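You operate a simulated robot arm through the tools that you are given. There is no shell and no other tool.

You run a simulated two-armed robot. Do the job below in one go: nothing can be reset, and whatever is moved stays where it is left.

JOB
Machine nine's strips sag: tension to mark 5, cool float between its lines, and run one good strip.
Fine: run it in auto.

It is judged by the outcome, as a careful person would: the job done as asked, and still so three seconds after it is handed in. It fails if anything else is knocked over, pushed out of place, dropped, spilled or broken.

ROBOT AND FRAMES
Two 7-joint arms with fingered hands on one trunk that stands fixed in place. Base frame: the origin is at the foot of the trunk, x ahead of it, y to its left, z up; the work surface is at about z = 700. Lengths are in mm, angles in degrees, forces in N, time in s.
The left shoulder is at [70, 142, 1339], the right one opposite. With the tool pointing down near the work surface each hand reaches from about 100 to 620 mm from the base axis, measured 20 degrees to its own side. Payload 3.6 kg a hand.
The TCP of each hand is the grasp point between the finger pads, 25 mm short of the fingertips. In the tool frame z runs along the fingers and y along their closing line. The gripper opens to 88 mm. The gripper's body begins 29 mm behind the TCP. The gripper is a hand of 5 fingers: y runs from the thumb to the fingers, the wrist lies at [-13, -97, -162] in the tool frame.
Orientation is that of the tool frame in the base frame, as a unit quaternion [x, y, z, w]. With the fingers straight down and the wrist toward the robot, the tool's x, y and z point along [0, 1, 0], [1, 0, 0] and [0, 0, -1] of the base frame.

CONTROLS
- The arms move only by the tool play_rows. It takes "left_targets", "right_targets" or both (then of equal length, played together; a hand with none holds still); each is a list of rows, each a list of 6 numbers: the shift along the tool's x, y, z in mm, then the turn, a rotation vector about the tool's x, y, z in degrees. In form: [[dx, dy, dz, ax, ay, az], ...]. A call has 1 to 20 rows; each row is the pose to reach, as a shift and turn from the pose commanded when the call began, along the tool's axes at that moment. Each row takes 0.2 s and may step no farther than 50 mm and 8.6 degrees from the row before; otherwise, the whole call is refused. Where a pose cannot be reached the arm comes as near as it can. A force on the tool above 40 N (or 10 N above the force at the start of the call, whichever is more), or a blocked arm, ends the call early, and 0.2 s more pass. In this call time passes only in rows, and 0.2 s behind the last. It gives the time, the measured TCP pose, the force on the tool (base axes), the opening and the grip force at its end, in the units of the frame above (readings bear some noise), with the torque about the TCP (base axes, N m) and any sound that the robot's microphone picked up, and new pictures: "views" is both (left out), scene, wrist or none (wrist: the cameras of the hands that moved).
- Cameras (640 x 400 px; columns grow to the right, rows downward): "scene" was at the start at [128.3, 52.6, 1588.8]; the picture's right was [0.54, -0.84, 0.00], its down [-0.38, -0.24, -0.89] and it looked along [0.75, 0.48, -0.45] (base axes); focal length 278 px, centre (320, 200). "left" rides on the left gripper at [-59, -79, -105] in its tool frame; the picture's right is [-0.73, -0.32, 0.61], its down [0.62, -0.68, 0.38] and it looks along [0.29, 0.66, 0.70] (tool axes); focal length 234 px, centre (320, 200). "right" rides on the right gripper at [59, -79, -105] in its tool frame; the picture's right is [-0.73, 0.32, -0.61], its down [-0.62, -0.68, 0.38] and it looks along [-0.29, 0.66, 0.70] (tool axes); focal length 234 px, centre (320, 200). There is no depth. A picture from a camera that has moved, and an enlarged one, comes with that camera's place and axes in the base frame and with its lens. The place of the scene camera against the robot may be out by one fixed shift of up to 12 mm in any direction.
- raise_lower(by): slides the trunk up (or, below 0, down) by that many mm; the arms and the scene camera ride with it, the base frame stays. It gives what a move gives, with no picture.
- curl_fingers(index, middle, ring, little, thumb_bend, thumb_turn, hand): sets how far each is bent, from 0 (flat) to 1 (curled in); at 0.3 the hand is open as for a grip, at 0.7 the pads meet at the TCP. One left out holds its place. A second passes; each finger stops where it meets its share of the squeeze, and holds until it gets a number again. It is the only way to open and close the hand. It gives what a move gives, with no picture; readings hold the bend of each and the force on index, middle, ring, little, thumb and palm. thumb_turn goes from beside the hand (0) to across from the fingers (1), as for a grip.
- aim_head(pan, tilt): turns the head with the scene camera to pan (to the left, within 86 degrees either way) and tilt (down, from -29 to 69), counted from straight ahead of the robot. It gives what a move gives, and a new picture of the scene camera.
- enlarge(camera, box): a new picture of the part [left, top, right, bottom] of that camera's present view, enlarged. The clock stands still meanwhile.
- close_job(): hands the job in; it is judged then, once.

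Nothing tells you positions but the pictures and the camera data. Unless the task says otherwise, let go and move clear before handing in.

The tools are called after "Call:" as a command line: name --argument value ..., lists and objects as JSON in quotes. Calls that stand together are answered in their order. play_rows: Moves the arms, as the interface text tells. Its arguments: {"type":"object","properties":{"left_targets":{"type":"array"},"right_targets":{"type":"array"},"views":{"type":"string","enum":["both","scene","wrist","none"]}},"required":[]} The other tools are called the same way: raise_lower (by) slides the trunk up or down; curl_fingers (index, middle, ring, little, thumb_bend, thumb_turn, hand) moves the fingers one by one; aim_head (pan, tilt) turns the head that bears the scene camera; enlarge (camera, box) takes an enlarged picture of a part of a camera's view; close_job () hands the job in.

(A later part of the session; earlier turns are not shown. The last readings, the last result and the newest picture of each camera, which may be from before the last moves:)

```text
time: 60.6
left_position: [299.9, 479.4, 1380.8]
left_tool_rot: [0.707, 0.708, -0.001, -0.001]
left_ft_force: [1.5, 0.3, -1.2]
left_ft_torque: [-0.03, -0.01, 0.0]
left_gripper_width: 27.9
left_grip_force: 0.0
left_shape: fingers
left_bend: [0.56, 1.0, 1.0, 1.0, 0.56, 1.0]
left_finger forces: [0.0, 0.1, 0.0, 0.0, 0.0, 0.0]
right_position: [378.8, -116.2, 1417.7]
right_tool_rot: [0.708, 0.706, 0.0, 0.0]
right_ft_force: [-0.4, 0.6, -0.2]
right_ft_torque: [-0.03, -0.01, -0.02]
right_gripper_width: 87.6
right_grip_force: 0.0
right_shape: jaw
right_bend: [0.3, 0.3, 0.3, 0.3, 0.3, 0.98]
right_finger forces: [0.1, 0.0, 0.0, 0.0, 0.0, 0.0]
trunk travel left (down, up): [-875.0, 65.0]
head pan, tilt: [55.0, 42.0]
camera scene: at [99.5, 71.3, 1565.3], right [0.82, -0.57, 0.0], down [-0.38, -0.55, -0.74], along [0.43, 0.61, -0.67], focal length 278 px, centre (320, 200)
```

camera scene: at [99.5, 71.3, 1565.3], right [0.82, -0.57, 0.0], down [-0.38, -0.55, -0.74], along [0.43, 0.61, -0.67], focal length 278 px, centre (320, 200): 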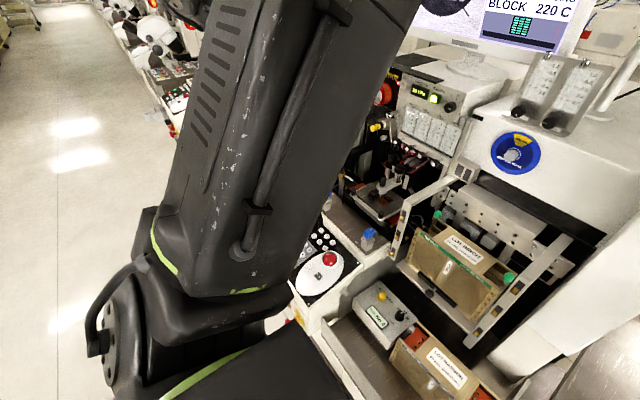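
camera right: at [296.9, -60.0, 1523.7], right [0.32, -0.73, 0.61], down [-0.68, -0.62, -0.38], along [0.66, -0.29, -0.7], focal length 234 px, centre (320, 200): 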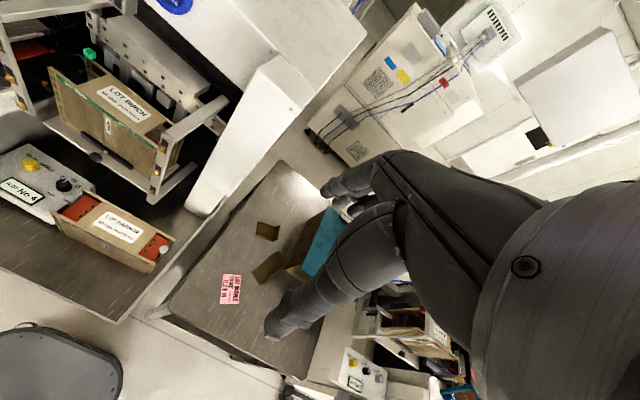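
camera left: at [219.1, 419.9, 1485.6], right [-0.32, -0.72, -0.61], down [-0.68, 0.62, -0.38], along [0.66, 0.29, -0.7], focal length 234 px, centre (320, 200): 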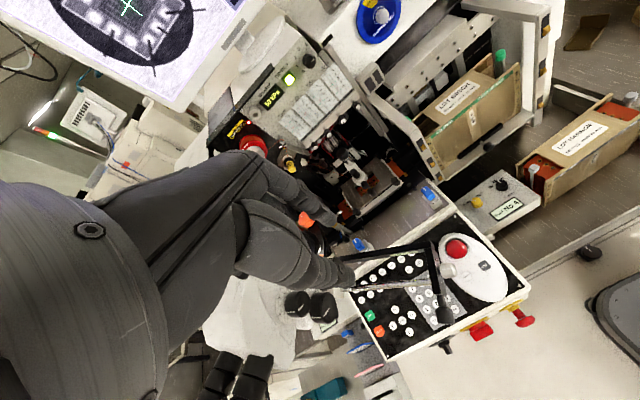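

Good view of the keypad from the hand camera. I'll enlarge it to place the keys.

Call:
enlarge --camera "left" --box '[340, 220, 540, 380]'

Call:
enlarge --camera "left" --box '[340, 250, 440, 350]'

Call:
enlarge --camera "left" --box '[200, 260, 420, 400]'

```text
2.50 times, centred on (440, 300) of left
camera zoom: at [221.4, 419.5, 1485.2], right [-0.32, -0.73, -0.61], down [-0.68, 0.62, -0.38], along [0.66, 0.29, -0.7], focal length 585 px, centre (20, -50)
```

zoom: 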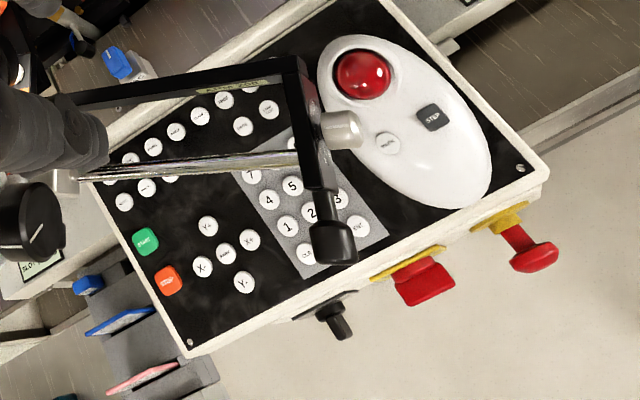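

```text
4.00 times, centred on (390, 300) of left
camera zoom: at [221.4, 419.5, 1485.2], right [-0.32, -0.73, -0.61], down [-0.68, 0.62, -0.38], along [0.66, 0.29, -0.7], focal length 937 px, centre (40, -200)
```

zoom: 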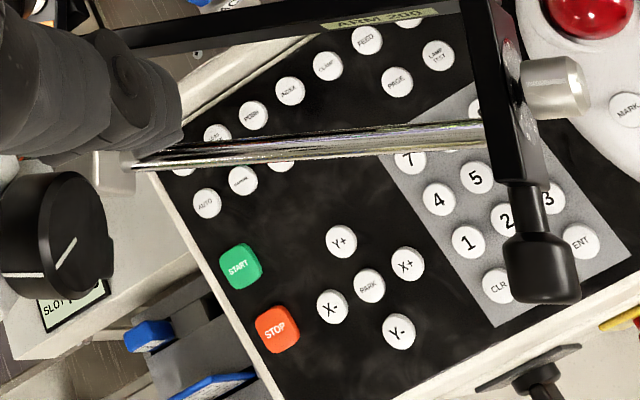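

```text
2.86 times, centred on (310, 330) of left
camera zoom: at [221.4, 419.5, 1485.2], right [-0.32, -0.73, -0.61], down [-0.68, 0.62, -0.38], along [0.66, 0.29, -0.7], focal length 669 px, centre (349, -171)
```

zoom: 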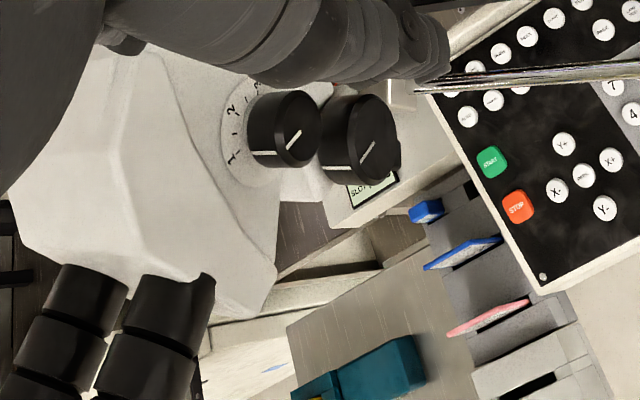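

I've fixed the key positions: START's top is at about [362, 671, 909] and AUTO's at about [398, 668, 921], on a surface sloping about 17° toward me. The microscope's focus knobs (z≥1105) and the lamp-arm joint (about [400, 645, 1050]) overhang them, so I'll press with a single straight index finger from the front. I'll shape that now and see where its tip lies.

Call:
curl_fingers --hand "left" --index 0.1 --middle 1 --ring 1 --little 1 --thumb_bend 0.8 --thumb_turn 1

Call:
enlarge --camera "left" --box '[0, 0, 640, 400]'

Call:
enlarge --camera "scene" --box '[0, 0, 640, 400]'

```text
time: 61.6
left_position: [299.9, 479.1, 1379.6]
left_tool_rot: [0.707, 0.708, 0.0, -0.001]
left_ft_force: [0.4, 0.2, -0.2]
left_ft_torque: [0.0, 0.0, 0.02]
left_gripper_width: 49.1
left_grip_force: 0.1
left_shape: fingers
left_bend: [0.1, 1.0, 1.0, 1.0, 0.8, 1.0]
left_finger forces: [0.0, 0.0, 0.0, 0.0, 0.1, 0.1]
right_position: [378.1, -115.5, 1417.6]
right_tool_rot: [0.707, 0.707, 0.0, 0.0]
right_ft_force: [-0.3, -0.3, 0.0]
right_ft_torque: [0.02, 0.02, 0.02]
right_gripper_width: 87.7
right_grip_force: 0.0
right_shape: jaw
right_bend: [0.3, 0.3, 0.3, 0.3, 0.3, 0.98]
right_finger forces: [0.0, 0.0, 0.1, 0.0, 0.0, 0.0]
trunk travel left (down, up): [-875.0, 65.0]
head pan, tilt: [55.0, 42.0]
```

```text
1.00 times, centred on (320, 200) of left (not enlarged: the box is as wide or as high as the picture)
camera zoom: at [221.0, 419.6, 1485.3], right [-0.32, -0.73, -0.61], down [-0.68, 0.62, -0.38], along [0.66, 0.29, -0.7], focal length 234 px, centre (320, 200)
```

zoom: 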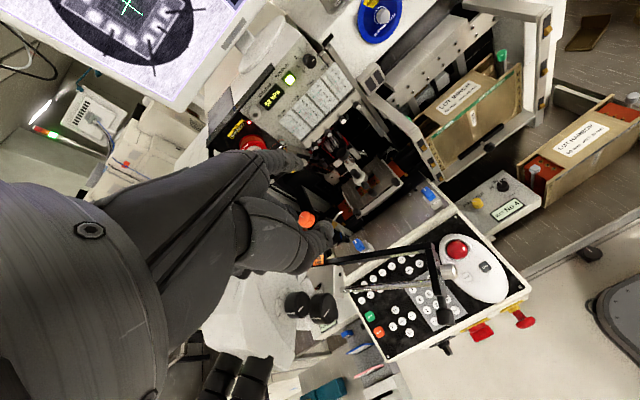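

```text
1.00 times, centred on (320, 200) of scene (not enlarged: the box is as wide or as high as the picture)
camera zoom: at [99.1, 71.4, 1565.2], right [0.82, -0.57, 0.0], down [-0.38, -0.55, -0.74], along [0.43, 0.61, -0.67], focal length 278 px, centre (320, 200)
```

zoom: 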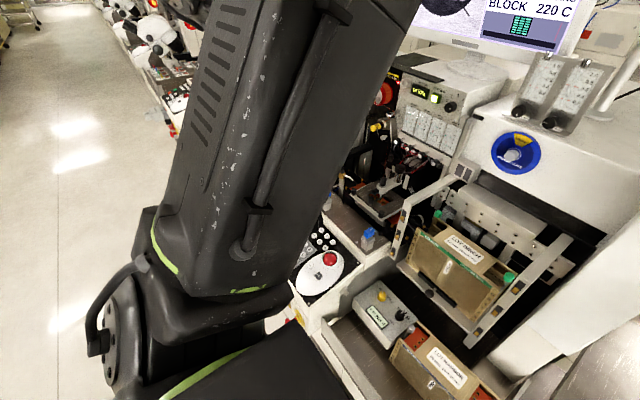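

The straight index splays forward from the hand, so a fingers-down wrist makes it point forward and down, which suits reaching under the microscope. For the transit I'll keep the index tucked and take the hand back toward me, clear of the lamp arm, before descending.

Call:
curl_fingers --hand "left" --index 0.7

Call:
play_rows --left_targets '[[10, -30, 0, 0, 0, -5], [20, -60, 0, 0, 0, -10], [30, -90, 0, 0, 0, -15], [45, -120, 0, 0, 0, -20]]' --views "both"

```text
time: 62.6
left_position: [300.1, 479.0, 1379.7]
left_tool_rot: [0.707, 0.708, 0.0, 0.0]
left_ft_force: [0.5, 1.0, -0.1]
left_ft_torque: [0.03, 0.02, 0.0]
left_gripper_width: 0.1
left_grip_force: 0.0
left_shape: fingers
left_bend: [0.64, 1.0, 1.0, 1.0, 0.79, 1.0]
left_finger forces: [0.0, 0.0, 0.1, 0.1, 0.0, 0.1]
right_position: [378.4, -116.8, 1418.5]
right_tool_rot: [0.707, 0.707, 0.0, 0.0]
right_ft_force: [0.7, -0.1, 1.0]
right_ft_torque: [0.01, -0.04, 0.0]
right_gripper_width: 88.0
right_grip_force: 0.0
right_shape: jaw
right_bend: [0.3, 0.3, 0.3, 0.3, 0.3, 0.98]
right_finger forces: [0.0, 0.1, 0.0, 0.1, 0.0, 0.0]
trunk travel left (down, up): [-875.0, 65.0]
head pan, tilt: [55.0, 42.0]
```

```text
time: 63.6
left_position: [179.3, 526.4, 1377.6]
left_tool_rot: [0.573, 0.819, 0.0, -0.001]
left_ft_force: [-0.3, 0.8, -0.4]
left_ft_torque: [0.05, 0.01, 0.0]
left_gripper_width: 0.0
left_grip_force: 0.0
left_shape: fingers
left_bend: [0.64, 1.0, 1.0, 1.0, 0.79, 1.0]
left_finger forces: [0.1, 0.0, 0.0, 0.0, 0.0, 0.0]
right_position: [378.1, -114.5, 1418.1]
right_tool_rot: [0.707, 0.707, 0.0, 0.0]
right_ft_force: [0.1, -0.3, -1.0]
right_ft_torque: [0.02, 0.01, 0.02]
right_gripper_width: 87.7
right_grip_force: 0.1
right_shape: jaw
right_bend: [0.3, 0.3, 0.3, 0.3, 0.3, 0.98]
right_finger forces: [0.1, 0.0, 0.0, 0.0, 0.0, 0.1]
trunk travel left (down, up): [-875.0, 65.0]
head pan, tilt: [55.0, 42.0]
camera scene: at [98.1, 72.5, 1565.2], right [0.82, -0.57, 0.0], down [-0.38, -0.55, -0.74], along [0.43, 0.61, -0.67], focal length 278 px, centre (320, 200)
camera left: at [125.2, 442.7, 1483.3], right [-0.05, -0.79, -0.61], down [-0.85, 0.35, -0.38], along [0.52, 0.5, -0.7], focal length 234 px, centre (320, 200)
```

scene: 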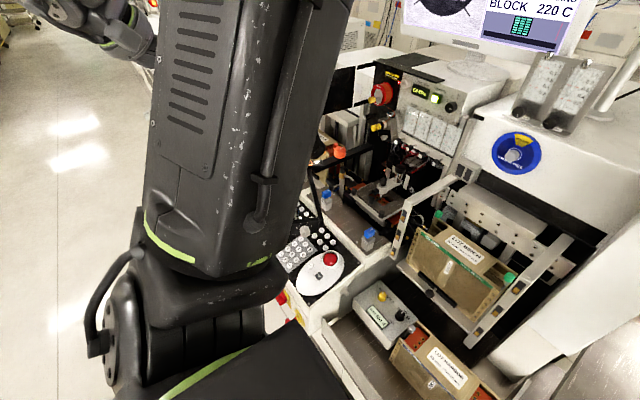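
left: 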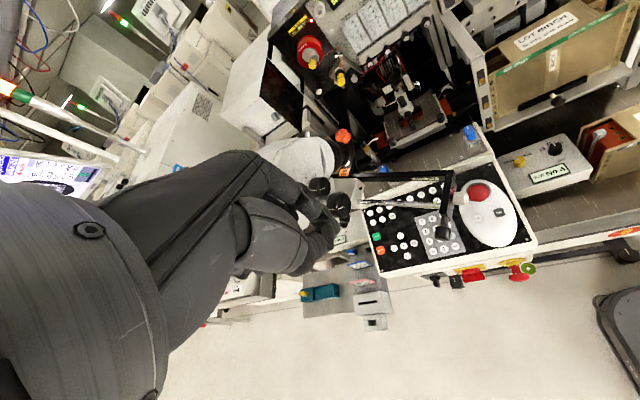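

Another viewpoint of the keypad. I'll enlarge it to refine the AUTO and START positions and see the joint block above them.

Call:
enlarge --camera "left" --box '[340, 160, 440, 260]'

Call:
enlarge --camera "left" --box '[320, 140, 560, 300]'

```text
4.00 times, centred on (390, 210) of left
camera zoom: at [125.2, 442.7, 1483.3], right [-0.05, -0.79, -0.61], down [-0.85, 0.35, -0.38], along [0.52, 0.5, -0.7], focal length 937 px, centre (40, 160)
```

zoom: 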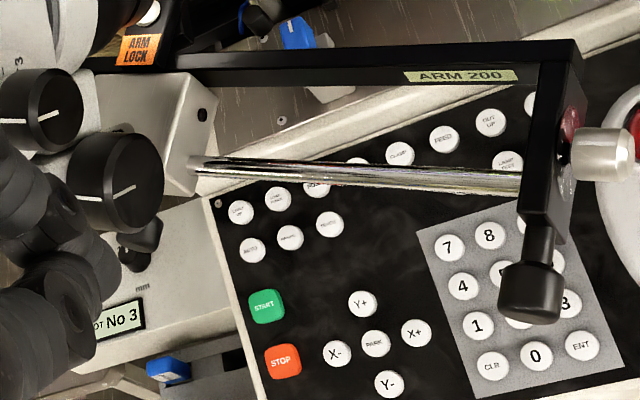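

```text
2.50 times, centred on (440, 220) of left
camera zoom: at [125.2, 442.7, 1483.3], right [-0.05, -0.79, -0.61], down [-0.85, 0.35, -0.38], along [0.52, 0.5, -0.7], focal length 585 px, centre (20, 150)
```

zoom: 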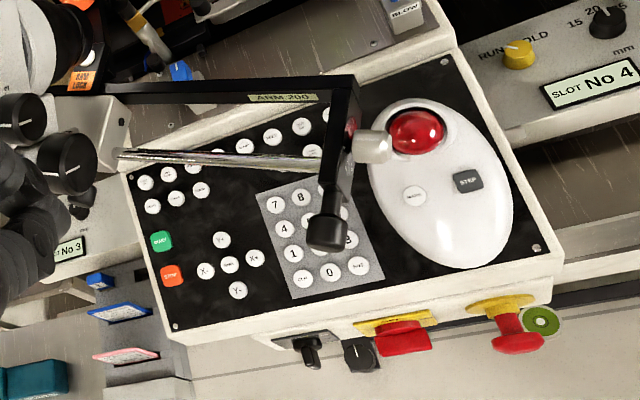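

AUTO at [399, 668, 921] and START at [362, 671, 909] are confirmed from a third viewpoint. I'll descend in front of the console, still clear of it, and look again.

Call:
play_rows --left_targets '[[8, 4, 38, 0, 0, 0], [16, 8, 76, 0, 0, 0], [24, 12, 114, 0, 0, 0], [32, 16, 152, 0, 0, 0], [40, 20, 190, 0, 0, 0], [48, 24, 228, 0, 0, 0]]' --views "both"

```text
time: 65.0
left_position: [186.9, 580.7, 1148.5]
left_tool_rot: [0.573, 0.819, -0.001, -0.001]
left_ft_force: [-0.6, 0.3, -0.6]
left_ft_torque: [0.02, 0.01, -0.01]
left_gripper_width: 0.0
left_grip_force: 0.1
left_shape: fingers
left_bend: [0.64, 1.0, 1.0, 1.0, 0.79, 1.0]
left_finger forces: [0.0, 0.1, 0.0, 0.1, 0.1, 0.1]
right_position: [377.8, -113.9, 1417.6]
right_tool_rot: [0.707, 0.707, -0.001, 0.0]
right_ft_force: [0.6, 0.1, -0.4]
right_ft_torque: [-0.01, 0.0, 0.01]
right_gripper_width: 87.8
right_grip_force: 0.2
right_shape: jaw
right_bend: [0.3, 0.3, 0.3, 0.3, 0.3, 0.98]
right_finger forces: [0.0, 0.0, 0.0, 0.1, 0.0, 0.1]
trunk travel left (down, up): [-875.0, 65.0]
head pan, tilt: [55.0, 42.0]
camera scene: at [99.5, 73.5, 1565.1], right [0.82, -0.57, 0.0], down [-0.38, -0.55, -0.74], along [0.43, 0.61, -0.67], focal length 278 px, centre (320, 200)
camera left: at [131.8, 497.3, 1254.0], right [-0.06, -0.79, -0.61], down [-0.85, 0.35, -0.38], along [0.52, 0.5, -0.7], focal length 234 px, centre (320, 200)
```

scene: 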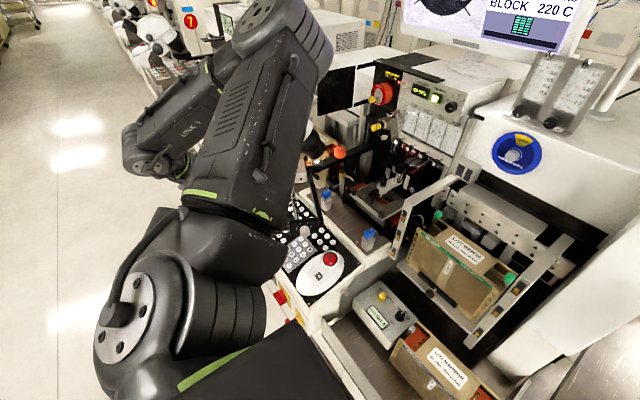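
left: 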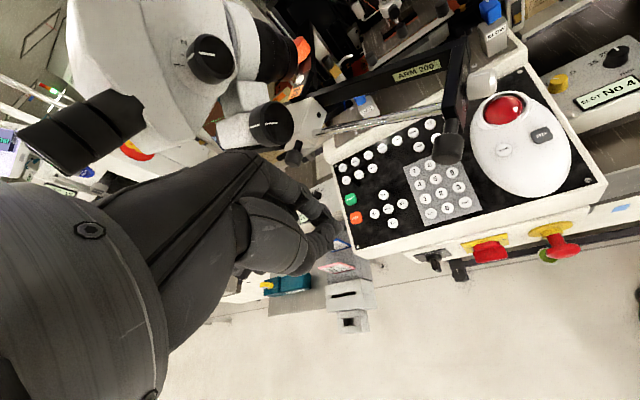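

The forearm arches above and clear, and both keys are visible. I'll enlarge to confirm which key is AUTO.

Call:
enlarge --camera "left" --box '[330, 130, 430, 230]'

Call:
enlarge --camera "left" --box '[330, 140, 380, 200]'

```text
4.00 times, centred on (380, 180) of left
camera zoom: at [131.8, 497.3, 1254.0], right [-0.06, -0.79, -0.61], down [-0.85, 0.35, -0.38], along [0.52, 0.5, -0.7], focal length 937 px, centre (80, 280)
```

zoom: 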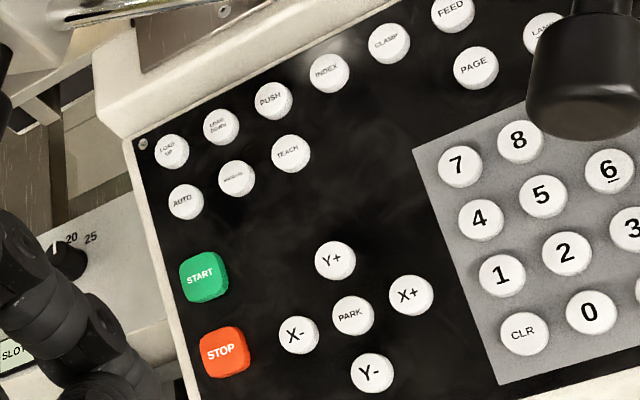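

```text
6.67 times, centred on (355, 170) of left
camera zoom: at [131.8, 497.3, 1254.0], right [-0.06, -0.79, -0.61], down [-0.85, 0.35, -0.38], along [0.52, 0.5, -0.7], focal length 1561 px, centre (87, 400)
```

zoom: 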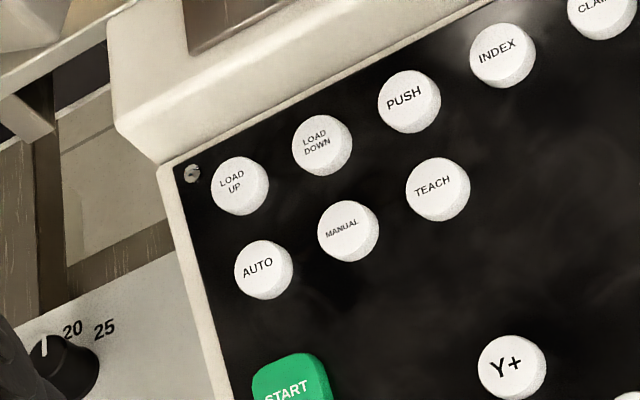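

AUTO and START are clearly identified, and this viewpoint confirms their positions again. I'll extend the index here and see where its tip shows in the picture.

Call:
curl_fingers --hand "left" --index 0.1

Call:
enlarge --camera "left" --box '[220, 90, 380, 260]'

Call:
enlarge --camera "scene" --box '[100, 60, 340, 220]'

```text
time: 66.0
left_position: [185.2, 579.1, 1151.3]
left_tool_rot: [0.573, 0.82, 0.0, -0.002]
left_ft_force: [0.2, 0.9, -0.4]
left_ft_torque: [0.02, -0.02, 0.01]
left_gripper_width: 49.0
left_grip_force: 0.1
left_shape: fingers
left_bend: [0.1, 1.0, 1.0, 1.0, 0.8, 1.0]
left_finger forces: [0.0, 0.1, 0.0, 0.0, 0.0, 0.0]
right_position: [377.9, -116.2, 1418.0]
right_tool_rot: [0.707, 0.707, 0.0, 0.0]
right_ft_force: [0.0, 0.4, 0.4]
right_ft_torque: [0.0, 0.01, -0.03]
right_gripper_width: 87.4
right_grip_force: 0.0
right_shape: jaw
right_bend: [0.3, 0.3, 0.3, 0.3, 0.3, 0.98]
right_finger forces: [0.1, 0.1, 0.0, 0.0, 0.1, 0.0]
trunk travel left (down, up): [-875.0, 65.0]
head pan, tilt: [55.0, 42.0]
```

```text
2.35 times, centred on (300, 175) of left
camera zoom: at [131.7, 495.4, 1255.3], right [-0.06, -0.79, -0.61], down [-0.85, 0.35, -0.38], along [0.52, 0.5, -0.7], focal length 551 px, centre (367, 259)
```

zoom: 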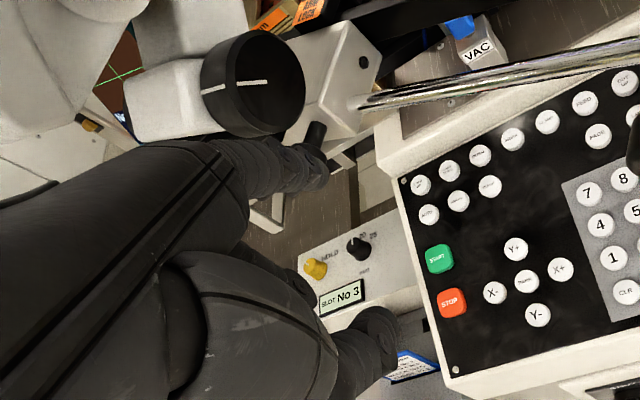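

```text
2.50 times, centred on (220, 140) of scene
camera zoom: at [99.2, 71.1, 1565.2], right [0.82, -0.57, 0.0], down [-0.38, -0.55, -0.74], along [0.43, 0.61, -0.67], focal length 695 px, centre (570, 350)
```

zoom: 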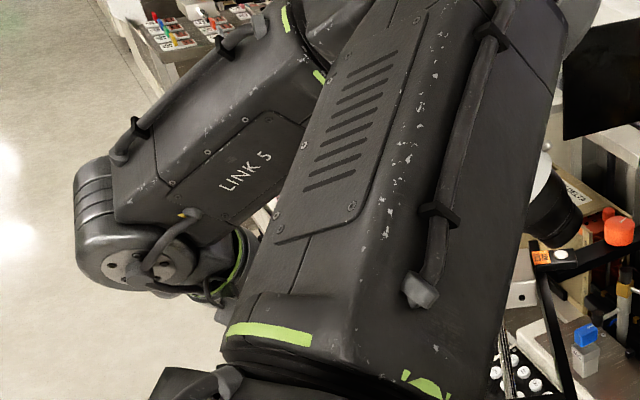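

The index tip is at pixel (302, 133), on a known line in the hand's frame. I'll tuck the thumb fully, descend in front of the console, and line up 60 mm short of AUTO along the finger's line of sight.

Call:
curl_fingers --hand "left" --thumb_bend 1

Call:
play_rows --left_targets '[[0.5, 2.7, 35, 0, 0, 0], [1, 5.4, 70, 0, 0, 0], [1.5, 8.1, 105, 0, 0, 0], [1.9, 10.8, 140, 0, 0, 0], [3.3, 37, 152, 0, 0, 0], [4.7, 64, 163, 0, 0, 0], [6.1, 91.7, 175, 0, 0, 0]]' --views "both"

Call:
enlarge --camera "left" --box '[220, 60, 420, 220]'

```text
time: 67.0
left_position: [185.6, 578.9, 1149.6]
left_tool_rot: [0.573, 0.82, 0.0, -0.001]
left_ft_force: [0.0, 0.6, -0.4]
left_ft_torque: [0.04, 0.04, 0.02]
left_gripper_width: 30.2
left_grip_force: 0.0
left_shape: fingers
left_bend: [0.1, 1.0, 1.0, 1.0, 1.0, 1.0]
left_finger forces: [0.0, 0.0, 0.1, 0.0, 0.0, 0.0]
right_position: [378.5, -116.2, 1418.5]
right_tool_rot: [0.707, 0.707, 0.0, 0.0]
right_ft_force: [0.1, 0.5, 0.2]
right_ft_torque: [-0.02, 0.02, 0.01]
right_gripper_width: 87.8
right_grip_force: 0.1
right_shape: jaw
right_bend: [0.3, 0.3, 0.3, 0.3, 0.3, 0.98]
right_finger forces: [0.0, 0.0, 0.0, 0.0, 0.1, 0.0]
trunk travel left (down, up): [-875.0, 65.0]
head pan, tilt: [55.0, 42.0]
```

```text
time: 68.6
left_position: [270.3, 613.6, 974.0]
left_tool_rot: [0.573, 0.82, -0.001, 0.0]
left_ft_force: [-0.4, 0.4, 0.0]
left_ft_torque: [0.01, 0.0, 0.0]
left_gripper_width: 29.9
left_grip_force: 0.1
left_shape: fingers
left_bend: [0.1, 1.0, 1.0, 1.0, 1.0, 1.0]
left_finger forces: [0.0, 0.0, 0.1, 0.0, 0.0, 0.0]
right_position: [379.5, -115.9, 1417.6]
right_tool_rot: [0.707, 0.707, 0.0, 0.0]
right_ft_force: [0.4, 0.8, -0.3]
right_ft_torque: [-0.02, -0.02, -0.01]
right_gripper_width: 87.8
right_grip_force: 0.1
right_shape: jaw
right_bend: [0.3, 0.3, 0.3, 0.3, 0.3, 0.98]
right_finger forces: [0.0, 0.1, 0.0, 0.0, 0.0, 0.0]
trunk travel left (down, up): [-875.0, 65.0]
head pan, tilt: [55.0, 42.0]
camera scene: at [100.0, 71.8, 1565.2], right [0.82, -0.57, 0.0], down [-0.38, -0.55, -0.74], along [0.43, 0.61, -0.67], focal length 278 px, centre (320, 200)
camera left: at [216.6, 530.6, 1079.9], right [-0.06, -0.79, -0.61], down [-0.85, 0.35, -0.38], along [0.52, 0.5, -0.7], focal length 234 px, centre (320, 200)
```

scene: 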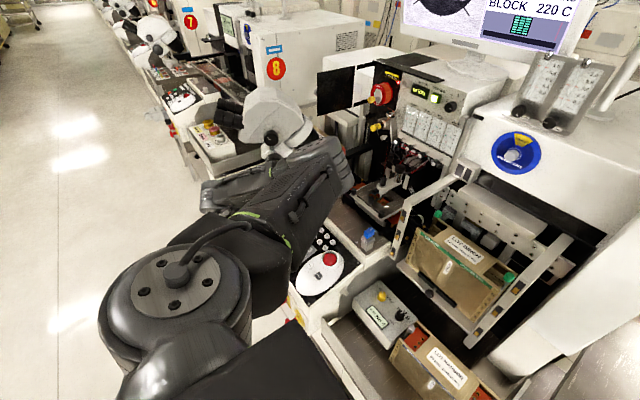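
left: 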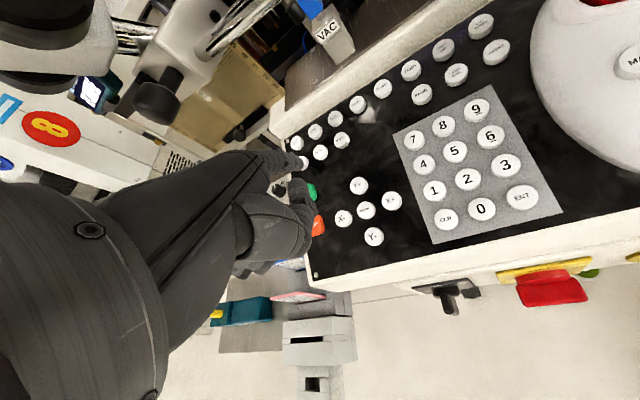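

```text
2.50 times, centred on (320, 140) of left
camera zoom: at [216.6, 530.6, 1079.9], right [-0.06, -0.79, -0.61], down [-0.85, 0.35, -0.38], along [0.52, 0.5, -0.7], focal length 585 px, centre (320, 350)
```

zoom: 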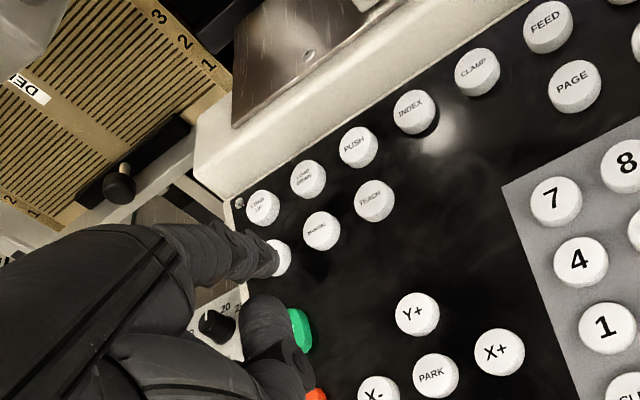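

The index tip is lined up on the AUTO key in the hand's view (predicted and seen within 2 mm). I'll advance along that line, in smaller steps as I get close.

Call:
play_rows --left_targets '[[4.1, 14, 10.3, 0, 0, 0], [8.2, 27.9, 20.5, 0, 0, 0]]' --views "wrist"

Call:
enlarge --camera "left" --box '[220, 60, 420, 220]'

```text
time: 69.2
left_position: [292.9, 631.7, 953.9]
left_tool_rot: [0.573, 0.82, 0.0, -0.001]
left_ft_force: [0.7, 0.1, -0.2]
left_ft_torque: [-0.03, 0.04, 0.0]
left_gripper_width: 30.0
left_grip_force: 0.0
left_shape: fingers
left_bend: [0.1, 1.0, 1.0, 1.0, 1.0, 1.0]
left_finger forces: [0.1, 0.0, 0.0, 0.0, 0.0, 0.0]
right_position: [378.3, -114.9, 1418.0]
right_tool_rot: [0.707, 0.707, 0.0, 0.0]
right_ft_force: [0.7, 0.2, 0.1]
right_ft_torque: [-0.03, -0.01, -0.02]
right_gripper_width: 88.0
right_grip_force: 0.0
right_shape: jaw
right_bend: [0.3, 0.3, 0.3, 0.3, 0.3, 0.98]
right_finger forces: [0.0, 0.0, 0.1, 0.0, 0.0, 0.0]
trunk travel left (down, up): [-875.0, 65.0]
head pan, tilt: [55.0, 42.0]
camera left: at [239.7, 548.2, 1059.3], right [-0.06, -0.79, -0.61], down [-0.85, 0.35, -0.38], along [0.52, 0.5, -0.7], focal length 234 px, centre (320, 200)
```

left: 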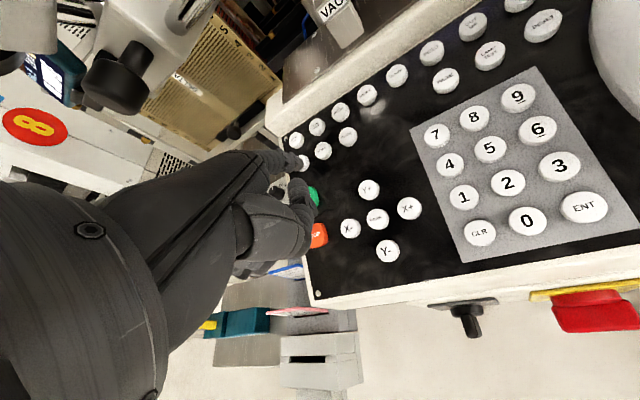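

```text
2.50 times, centred on (320, 140) of left
camera zoom: at [239.7, 548.2, 1059.3], right [-0.06, -0.79, -0.61], down [-0.85, 0.35, -0.38], along [0.52, 0.5, -0.7], focal length 585 px, centre (320, 350)
```

zoom: 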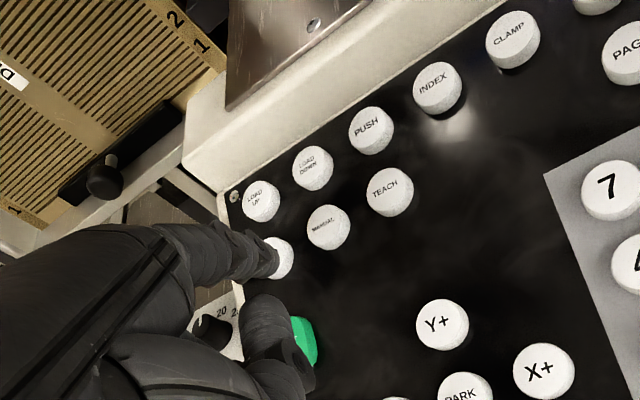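

The tip still covers AUTO, with about 25 mm to go. I'll advance in 4 mm steps and watch the force.

Call:
play_rows --left_targets '[[0.94, 3.2, 2.34, 0, 0, 0], [1.88, 6.4, 4.7, 0, 0, 0], [2.6, 8.8, 6.45, 0, 0, 0]]' --views "none"

Call:
enlarge --camera "left" --box '[260, 110, 360, 190]'

```text
time: 70.0
left_position: [300.5, 637.2, 948.8]
left_tool_rot: [0.573, 0.819, 0.0, -0.002]
left_ft_force: [-0.5, 0.0, -0.2]
left_ft_torque: [0.01, 0.03, 0.0]
left_gripper_width: 30.1
left_grip_force: 0.0
left_shape: fingers
left_bend: [0.1, 1.0, 1.0, 1.0, 1.0, 1.0]
left_finger forces: [0.0, 0.0, 0.0, 0.1, 0.0, 0.0]
right_position: [377.7, -117.1, 1419.3]
right_tool_rot: [0.707, 0.707, 0.0, 0.0]
right_ft_force: [-0.3, -0.4, -0.4]
right_ft_torque: [-0.01, -0.02, 0.0]
right_gripper_width: 87.5
right_grip_force: 0.1
right_shape: jaw
right_bend: [0.3, 0.3, 0.3, 0.3, 0.3, 0.98]
right_finger forces: [0.0, 0.0, 0.1, 0.0, 0.1, 0.0]
trunk travel left (down, up): [-875.0, 65.0]
head pan, tilt: [55.0, 42.0]
```

```text
5.00 times, centred on (310, 150) of left
camera zoom: at [246.0, 553.9, 1053.6], right [-0.06, -0.79, -0.61], down [-0.85, 0.35, -0.38], along [0.52, 0.5, -0.7], focal length 1171 px, centre (370, 450)
```

zoom: 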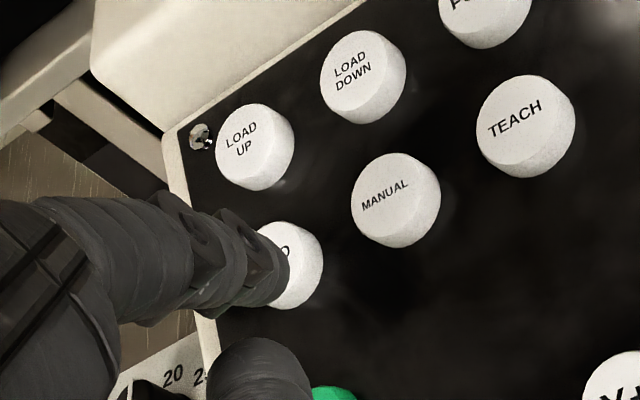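

No contact yet, and the tip is centred over AUTO. I'll continue in small steps.

Call:
play_rows --left_targets '[[0.7, 2.4, 1.76, 0, 0, 0], [1.4, 4.8, 3.5, 0, 0, 0]]' --views "none"

Call:
enlarge --camera "left" --box '[260, 110, 360, 190]'

```text
time: 70.6
left_position: [304.4, 641.7, 944.0]
left_tool_rot: [0.573, 0.82, -0.001, -0.001]
left_ft_force: [0.2, -0.5, 0.6]
left_ft_torque: [-0.01, 0.01, 0.02]
left_gripper_width: 30.3
left_grip_force: 0.1
left_shape: fingers
left_bend: [0.1, 1.0, 1.0, 1.0, 1.0, 1.0]
left_finger forces: [0.1, 0.0, 0.0, 0.0, 0.0, 0.0]
right_position: [377.8, -114.9, 1417.4]
right_tool_rot: [0.708, 0.707, 0.001, -0.001]
right_ft_force: [-1.3, 1.3, -0.5]
right_ft_torque: [0.0, -0.01, 0.01]
right_gripper_width: 87.8
right_grip_force: 0.1
right_shape: jaw
right_bend: [0.3, 0.3, 0.3, 0.3, 0.3, 0.98]
right_finger forces: [0.1, 0.0, 0.0, 0.0, 0.1, 0.0]
trunk travel left (down, up): [-875.0, 65.0]
head pan, tilt: [55.0, 42.0]
```

```text
5.00 times, centred on (310, 150) of left
camera zoom: at [250.2, 557.2, 1050.4], right [-0.06, -0.79, -0.61], down [-0.85, 0.35, -0.38], along [0.52, 0.5, -0.7], focal length 1171 px, centre (370, 450)
```

zoom: 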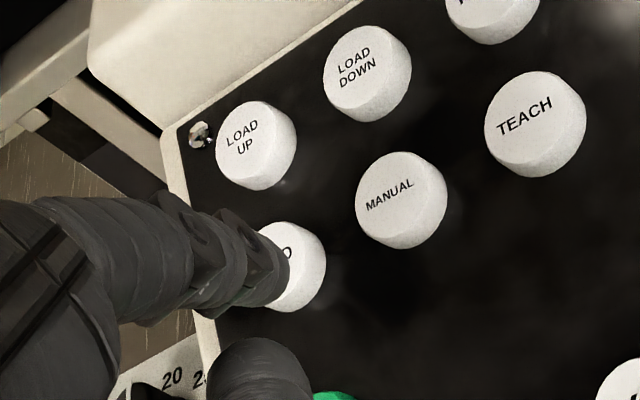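

Call:
play_rows --left_targets '[[0.7, 2.4, 1.76, 0, 0, 0], [1.4, 4.8, 3.5, 0, 0, 0]]' --views "none"

Call:
enlarge --camera "left" --box '[260, 110, 360, 190]'

```text
time: 71.2
left_position: [308.6, 644.8, 941.6]
left_tool_rot: [0.573, 0.819, -0.001, -0.001]
left_ft_force: [0.1, 0.2, -0.2]
left_ft_torque: [0.01, 0.01, -0.04]
left_gripper_width: 30.2
left_grip_force: 0.1
left_shape: fingers
left_bend: [0.1, 1.0, 1.0, 1.0, 1.0, 1.0]
left_finger forces: [0.1, 0.1, 0.0, 0.0, 0.1, 0.0]
right_position: [379.2, -116.3, 1416.8]
right_tool_rot: [0.707, 0.707, 0.0, 0.001]
right_ft_force: [-0.7, -0.4, -0.2]
right_ft_torque: [0.01, 0.04, 0.02]
right_gripper_width: 87.8
right_grip_force: 0.0
right_shape: jaw
right_bend: [0.3, 0.3, 0.3, 0.3, 0.3, 0.98]
right_finger forces: [0.0, 0.0, 0.0, 0.0, 0.0, 0.1]
trunk travel left (down, up): [-875.0, 65.0]
head pan, tilt: [55.0, 42.0]
```

```text
5.00 times, centred on (310, 150) of left
camera zoom: at [254.3, 561.0, 1046.5], right [-0.06, -0.79, -0.61], down [-0.85, 0.35, -0.38], along [0.52, 0.5, -0.7], focal length 1171 px, centre (370, 450)
```

zoom: 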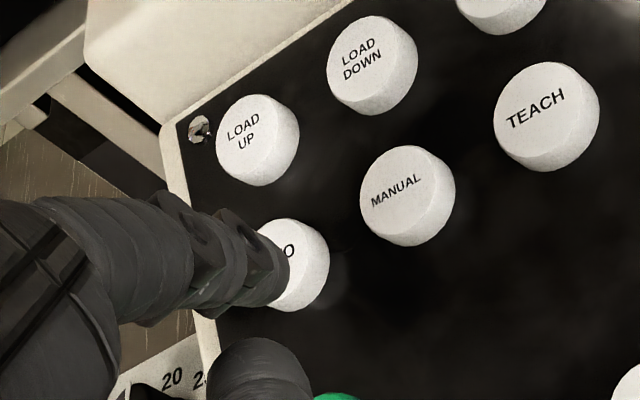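

Call:
play_rows --left_targets '[[0.7, 2.4, 1.76, 0, 0, 0], [1.4, 4.8, 3.5, 0, 0, 0]]' --views "none"

Call:
enlarge --camera "left" --box '[260, 110, 360, 190]'

```text
time: 71.8
left_position: [312.6, 646.5, 938.2]
left_tool_rot: [0.573, 0.82, 0.0, -0.001]
left_ft_force: [0.3, -0.3, 0.6]
left_ft_torque: [0.02, 0.0, 0.0]
left_gripper_width: 29.9
left_grip_force: 0.1
left_shape: fingers
left_bend: [0.1, 1.0, 1.0, 1.0, 1.0, 1.0]
left_finger forces: [0.0, 0.1, 0.0, 0.0, 0.1, 0.1]
right_position: [378.0, -116.3, 1418.7]
right_tool_rot: [0.707, 0.707, 0.0, 0.001]
right_ft_force: [-0.5, -0.3, 0.0]
right_ft_torque: [0.02, -0.02, 0.01]
right_gripper_width: 87.8
right_grip_force: 0.0
right_shape: jaw
right_bend: [0.3, 0.3, 0.3, 0.3, 0.3, 0.98]
right_finger forces: [0.1, 0.1, 0.0, 0.0, 0.1, 0.0]
trunk travel left (down, up): [-875.0, 65.0]
head pan, tilt: [55.0, 42.0]
```

```text
5.00 times, centred on (310, 150) of left
camera zoom: at [258.5, 563.1, 1043.5], right [-0.06, -0.79, -0.61], down [-0.85, 0.35, -0.38], along [0.52, 0.5, -0.7], focal length 1171 px, centre (370, 450)
```

zoom: 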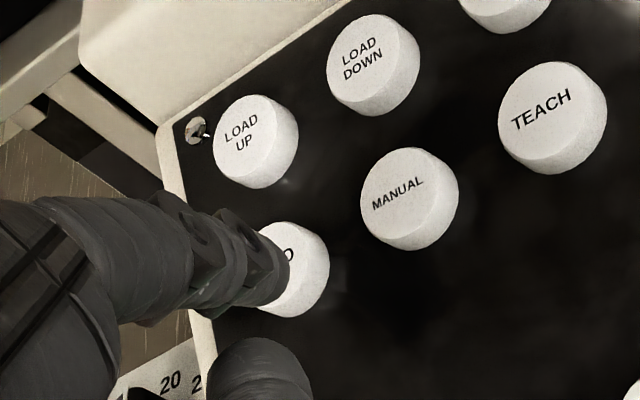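

Call:
play_rows --left_targets '[[0.7, 2.4, 1.76, 0, 0, 0], [1.4, 4.8, 3.5, 0, 0, 0]]' --views "none"

Call:
enlarge --camera "left" --box '[260, 110, 360, 190]'

```text
time: 72.4
left_position: [317.1, 649.7, 935.3]
left_tool_rot: [0.574, 0.819, -0.001, -0.001]
left_ft_force: [-0.6, 1.0, 0.1]
left_ft_torque: [0.0, 0.0, 0.0]
left_gripper_width: 30.0
left_grip_force: 0.2
left_shape: fingers
left_bend: [0.1, 1.0, 1.0, 1.0, 1.0, 1.0]
left_finger forces: [0.0, 0.0, 0.1, 0.0, 0.1, 0.0]
right_position: [377.3, -116.3, 1417.9]
right_tool_rot: [0.707, 0.707, 0.0, 0.0]
right_ft_force: [0.7, 0.8, 0.4]
right_ft_torque: [-0.01, -0.01, 0.02]
right_gripper_width: 87.3
right_grip_force: 0.0
right_shape: jaw
right_bend: [0.3, 0.3, 0.3, 0.3, 0.3, 0.98]
right_finger forces: [0.0, 0.0, 0.0, 0.0, 0.1, 0.0]
trunk travel left (down, up): [-875.0, 65.0]
head pan, tilt: [55.0, 42.0]
```

```text
5.00 times, centred on (310, 150) of left
camera zoom: at [263.0, 566.3, 1039.9], right [-0.06, -0.79, -0.61], down [-0.85, 0.35, -0.38], along [0.52, 0.5, -0.7], focal length 1171 px, centre (370, 450)
```

zoom: 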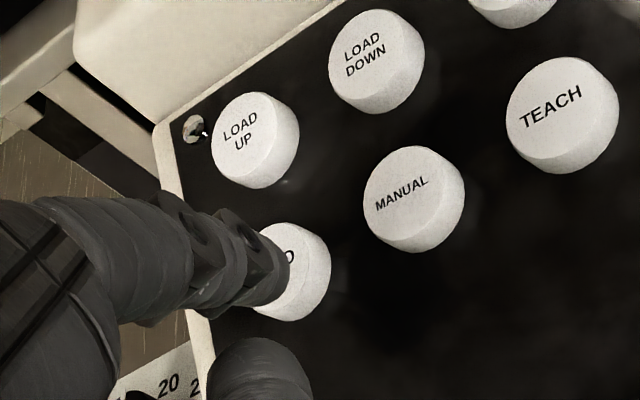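

Still no contact, and I notice the tucked thumb is hovering near START. Before pressing I'll back off and move the thumb beside the hand so it can't touch another key.

Call:
play_rows --left_targets '[[-4.7, -16, -11.7, 0, 0, 0], [-9.4, -32, -23.4, 0, 0, 0], [-14, -48, -35, 0, 0, 0]]' --views "none"

Call:
curl_fingers --hand "left" --thumb_turn 0

Call:
enlarge --camera "left" --box '[200, 60, 440, 300]'

```text
time: 73.2
left_position: [276.4, 621.1, 969.8]
left_tool_rot: [0.573, 0.82, 0.0, 0.0]
left_ft_force: [-0.2, -0.3, 0.0]
left_ft_torque: [-0.03, 0.02, -0.01]
left_gripper_width: 29.9
left_grip_force: 0.0
left_shape: fingers
left_bend: [0.1, 1.0, 1.0, 1.0, 1.0, 1.0]
left_finger forces: [0.0, 0.0, 0.1, 0.1, 0.0, 0.0]
right_position: [376.7, -115.9, 1418.7]
right_tool_rot: [0.707, 0.707, 0.0, 0.0]
right_ft_force: [-0.2, -0.2, 0.3]
right_ft_torque: [0.01, 0.0, -0.02]
right_gripper_width: 87.7
right_grip_force: 0.0
right_shape: jaw
right_bend: [0.3, 0.3, 0.3, 0.3, 0.3, 0.98]
right_finger forces: [0.0, 0.1, 0.1, 0.1, 0.0, 0.0]
trunk travel left (down, up): [-875.0, 65.0]
head pan, tilt: [55.0, 42.0]
```

```text
time: 74.2
left_position: [276.7, 621.2, 970.2]
left_tool_rot: [0.573, 0.819, -0.002, -0.001]
left_ft_force: [0.0, 0.2, -0.6]
left_ft_torque: [-0.04, 0.03, 0.04]
left_gripper_width: 40.1
left_grip_force: 0.0
left_shape: fingers
left_bend: [0.1, 1.0, 1.0, 1.0, 1.0, 0.0]
left_finger forces: [0.0, 0.1, 0.0, 0.1, 0.0, 0.1]
right_position: [377.9, -116.5, 1417.9]
right_tool_rot: [0.707, 0.707, 0.0, 0.0]
right_ft_force: [-0.4, -0.3, 0.3]
right_ft_torque: [0.02, 0.01, 0.0]
right_gripper_width: 87.9
right_grip_force: 0.1
right_shape: jaw
right_bend: [0.3, 0.3, 0.3, 0.3, 0.3, 0.98]
right_finger forces: [0.0, 0.1, 0.0, 0.0, 0.1, 0.0]
trunk travel left (down, up): [-875.0, 65.0]
head pan, tilt: [55.0, 42.0]
```

```text
1.67 times, centred on (320, 180) of left
camera zoom: at [222.2, 538.2, 1074.9], right [-0.06, -0.79, -0.61], down [-0.85, 0.35, -0.38], along [0.52, 0.5, -0.7], focal length 390 px, centre (320, 233)
```

zoom: 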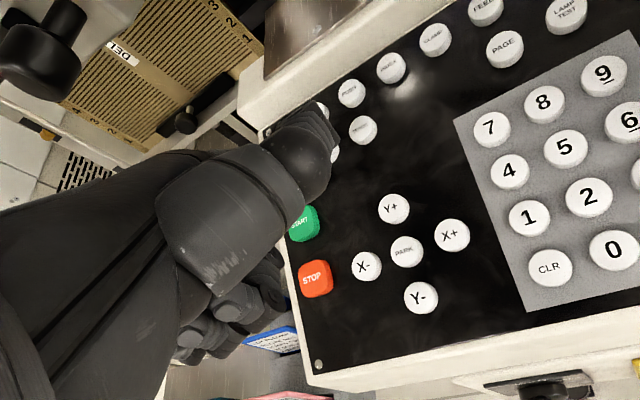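

With the thumb beside the hand, nothing hangs over START, but the bent thumb blocks my view of the tip. I'll straighten it and look.

Call:
curl_fingers --hand "left" --thumb_bend 0

Call:
enlarge --camera "left" --box '[200, 60, 440, 300]'

```text
time: 75.2
left_position: [276.2, 620.4, 970.5]
left_tool_rot: [0.573, 0.82, -0.001, 0.0]
left_ft_force: [0.3, -0.1, -0.3]
left_ft_torque: [-0.02, -0.03, 0.06]
left_gripper_width: 136.8
left_grip_force: 0.1
left_shape: fingers
left_bend: [0.1, 1.0, 1.0, 1.0, 0.0, 0.0]
left_finger forces: [0.0, 0.0, 0.0, 0.0, 0.1, 0.1]
right_position: [377.9, -116.5, 1417.9]
right_tool_rot: [0.707, 0.707, 0.0, 0.001]
right_ft_force: [-0.4, 0.4, 0.5]
right_ft_torque: [-0.01, 0.01, 0.03]
right_gripper_width: 87.8
right_grip_force: 0.1
right_shape: jaw
right_bend: [0.3, 0.3, 0.3, 0.3, 0.3, 0.98]
right_finger forces: [0.1, 0.0, 0.0, 0.0, 0.1, 0.1]
trunk travel left (down, up): [-875.0, 65.0]
head pan, tilt: [55.0, 42.0]
```

```text
1.67 times, centred on (320, 180) of left
camera zoom: at [222.2, 538.2, 1075.0], right [-0.06, -0.79, -0.61], down [-0.85, 0.35, -0.38], along [0.52, 0.5, -0.7], focal length 390 px, centre (320, 233)
```

zoom: 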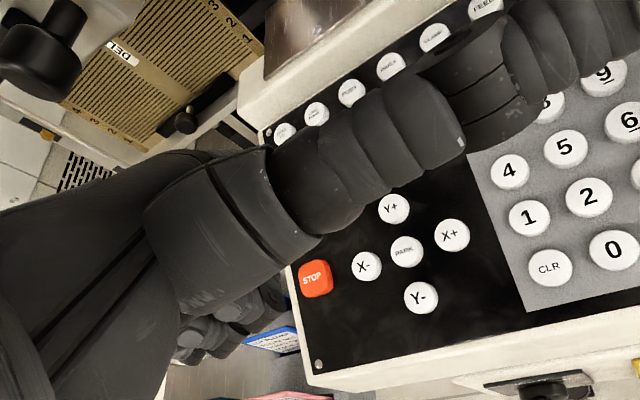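

That's worse. I'll put the thumb across again but opened fully back, so it lies behind the hand, away from the keys.

Call:
curl_fingers --hand "left" --thumb_bend 0.1 --thumb_turn 1

Call:
enlarge --camera "left" --box '[160, 60, 480, 380]'

```text
time: 76.2
left_position: [276.2, 620.8, 969.3]
left_tool_rot: [0.573, 0.82, -0.001, -0.001]
left_ft_force: [0.6, -0.4, 0.3]
left_ft_torque: [0.06, 0.02, 0.01]
left_gripper_width: 120.5
left_grip_force: 0.0
left_shape: fingers
left_bend: [0.1, 1.0, 1.0, 1.0, 0.1, 0.96]
left_finger forces: [0.1, 0.0, 0.0, 0.1, 0.0, 0.0]
right_position: [378.1, -116.2, 1417.6]
right_tool_rot: [0.707, 0.708, 0.0, 0.0]
right_ft_force: [0.1, -0.3, 0.4]
right_ft_torque: [-0.03, 0.02, 0.03]
right_gripper_width: 87.8
right_grip_force: 0.1
right_shape: jaw
right_bend: [0.3, 0.3, 0.3, 0.3, 0.3, 0.98]
right_finger forces: [0.0, 0.0, 0.0, 0.0, 0.1, 0.0]
trunk travel left (down, up): [-875.0, 65.0]
head pan, tilt: [55.0, 42.0]
```

```text
1.25 times, centred on (320, 220) of left
camera zoom: at [222.2, 538.2, 1075.0], right [-0.06, -0.79, -0.61], down [-0.85, 0.35, -0.38], along [0.52, 0.5, -0.7], focal length 293 px, centre (320, 175)
```

zoom: 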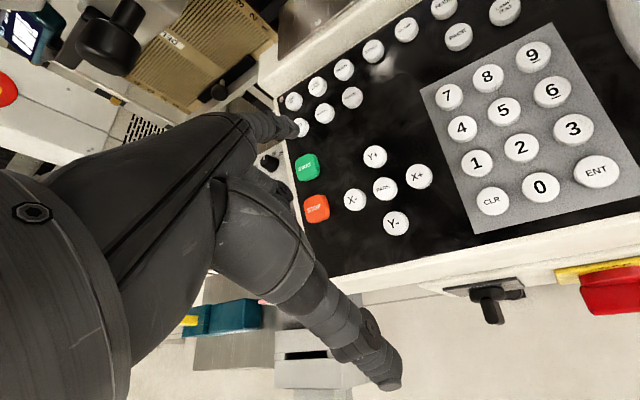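

Now the thumb lies well behind, over empty space, and START and STOP are fully clear. I'll go back in along the same line to where I was.

Call:
play_rows --left_targets '[[4.7, 16, 11.7, 0, 0, 0], [9.4, 32, 23.4, 0, 0, 0], [14, 48, 35, 0, 0, 0]]' --views "none"

Call:
play_rows --left_targets '[[0.7, 2.4, 1.76, 0, 0, 0]]' --views "none"

Call:
enlarge --camera "left" --box '[260, 110, 360, 190]'

```text
time: 77.0
left_position: [317.9, 649.6, 935.4]
left_tool_rot: [0.573, 0.819, -0.001, 0.0]
left_ft_force: [0.1, 0.6, -0.8]
left_ft_torque: [0.0, -0.01, 0.02]
left_gripper_width: 120.5
left_grip_force: 0.1
left_shape: fingers
left_bend: [0.1, 1.0, 1.0, 1.0, 0.1, 0.96]
left_finger forces: [0.0, 0.0, 0.0, 0.1, 0.1, 0.0]
right_position: [377.7, -115.6, 1418.6]
right_tool_rot: [0.707, 0.707, -0.001, 0.0]
right_ft_force: [-0.2, -0.3, -0.1]
right_ft_torque: [0.01, 0.0, 0.0]
right_gripper_width: 87.9
right_grip_force: 0.1
right_shape: jaw
right_bend: [0.3, 0.3, 0.3, 0.3, 0.3, 0.98]
right_finger forces: [0.0, 0.0, 0.0, 0.0, 0.0, 0.1]
trunk travel left (down, up): [-875.0, 65.0]
head pan, tilt: [55.0, 42.0]
```

```text
time: 77.4
left_position: [319.2, 650.4, 932.6]
left_tool_rot: [0.573, 0.819, -0.001, 0.0]
left_ft_force: [-0.3, -0.3, -0.7]
left_ft_torque: [0.0, 0.01, -0.02]
left_gripper_width: 120.7
left_grip_force: 0.0
left_shape: fingers
left_bend: [0.1, 1.0, 1.0, 1.0, 0.1, 0.96]
left_finger forces: [0.1, 0.1, 0.0, 0.1, 0.0, 0.0]
right_position: [379.3, -116.6, 1417.8]
right_tool_rot: [0.708, 0.706, 0.0, 0.0]
right_ft_force: [-0.9, -0.7, -0.1]
right_ft_torque: [-0.01, 0.0, 0.01]
right_gripper_width: 87.7
right_grip_force: 0.0
right_shape: jaw
right_bend: [0.3, 0.3, 0.3, 0.3, 0.3, 0.98]
right_finger forces: [0.0, 0.0, 0.0, 0.1, 0.0, 0.1]
trunk travel left (down, up): [-875.0, 65.0]
head pan, tilt: [55.0, 42.0]
```

```text
5.00 times, centred on (310, 150) of left
camera zoom: at [265.3, 568.6, 1038.2], right [-0.06, -0.79, -0.61], down [-0.85, 0.35, -0.38], along [0.52, 0.5, -0.7], focal length 1171 px, centre (370, 450)
```

zoom: 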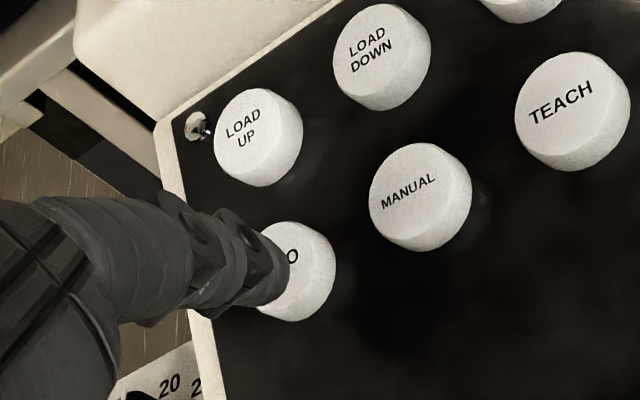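

Call:
play_rows --left_targets '[[0.5, 1.6, 1.2, 0, 0, 0], [1.0, 3.2, 2.3, 0, 0, 0]]' --views "none"

Call:
enlarge --camera "left" --box '[260, 110, 360, 190]'

```text
time: 78.0
left_position: [320.9, 654.9, 930.0]
left_tool_rot: [0.573, 0.82, 0.0, 0.0]
left_ft_force: [-0.6, -0.4, 0.1]
left_ft_torque: [0.02, -0.01, 0.0]
left_gripper_width: 120.6
left_grip_force: 0.1
left_shape: fingers
left_bend: [0.1, 1.0, 1.0, 1.0, 0.1, 0.96]
left_finger forces: [0.1, 0.1, 0.0, 0.0, 0.0, 0.1]
right_position: [377.8, -117.0, 1418.2]
right_tool_rot: [0.707, 0.707, -0.001, 0.0]
right_ft_force: [0.9, -0.1, -0.2]
right_ft_torque: [0.0, 0.0, 0.02]
right_gripper_width: 87.8
right_grip_force: 0.0
right_shape: jaw
right_bend: [0.3, 0.3, 0.3, 0.3, 0.3, 0.98]
right_finger forces: [0.0, 0.0, 0.1, 0.1, 0.0, 0.1]
trunk travel left (down, up): [-875.0, 65.0]
head pan, tilt: [55.0, 42.0]
```

```text
5.00 times, centred on (310, 150) of left
camera zoom: at [267.1, 571.0, 1035.5], right [-0.06, -0.79, -0.61], down [-0.85, 0.35, -0.38], along [0.52, 0.5, -0.7], focal length 1171 px, centre (370, 450)
```

zoom: 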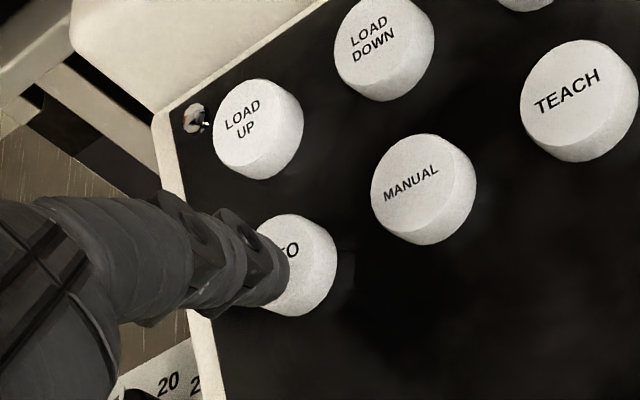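

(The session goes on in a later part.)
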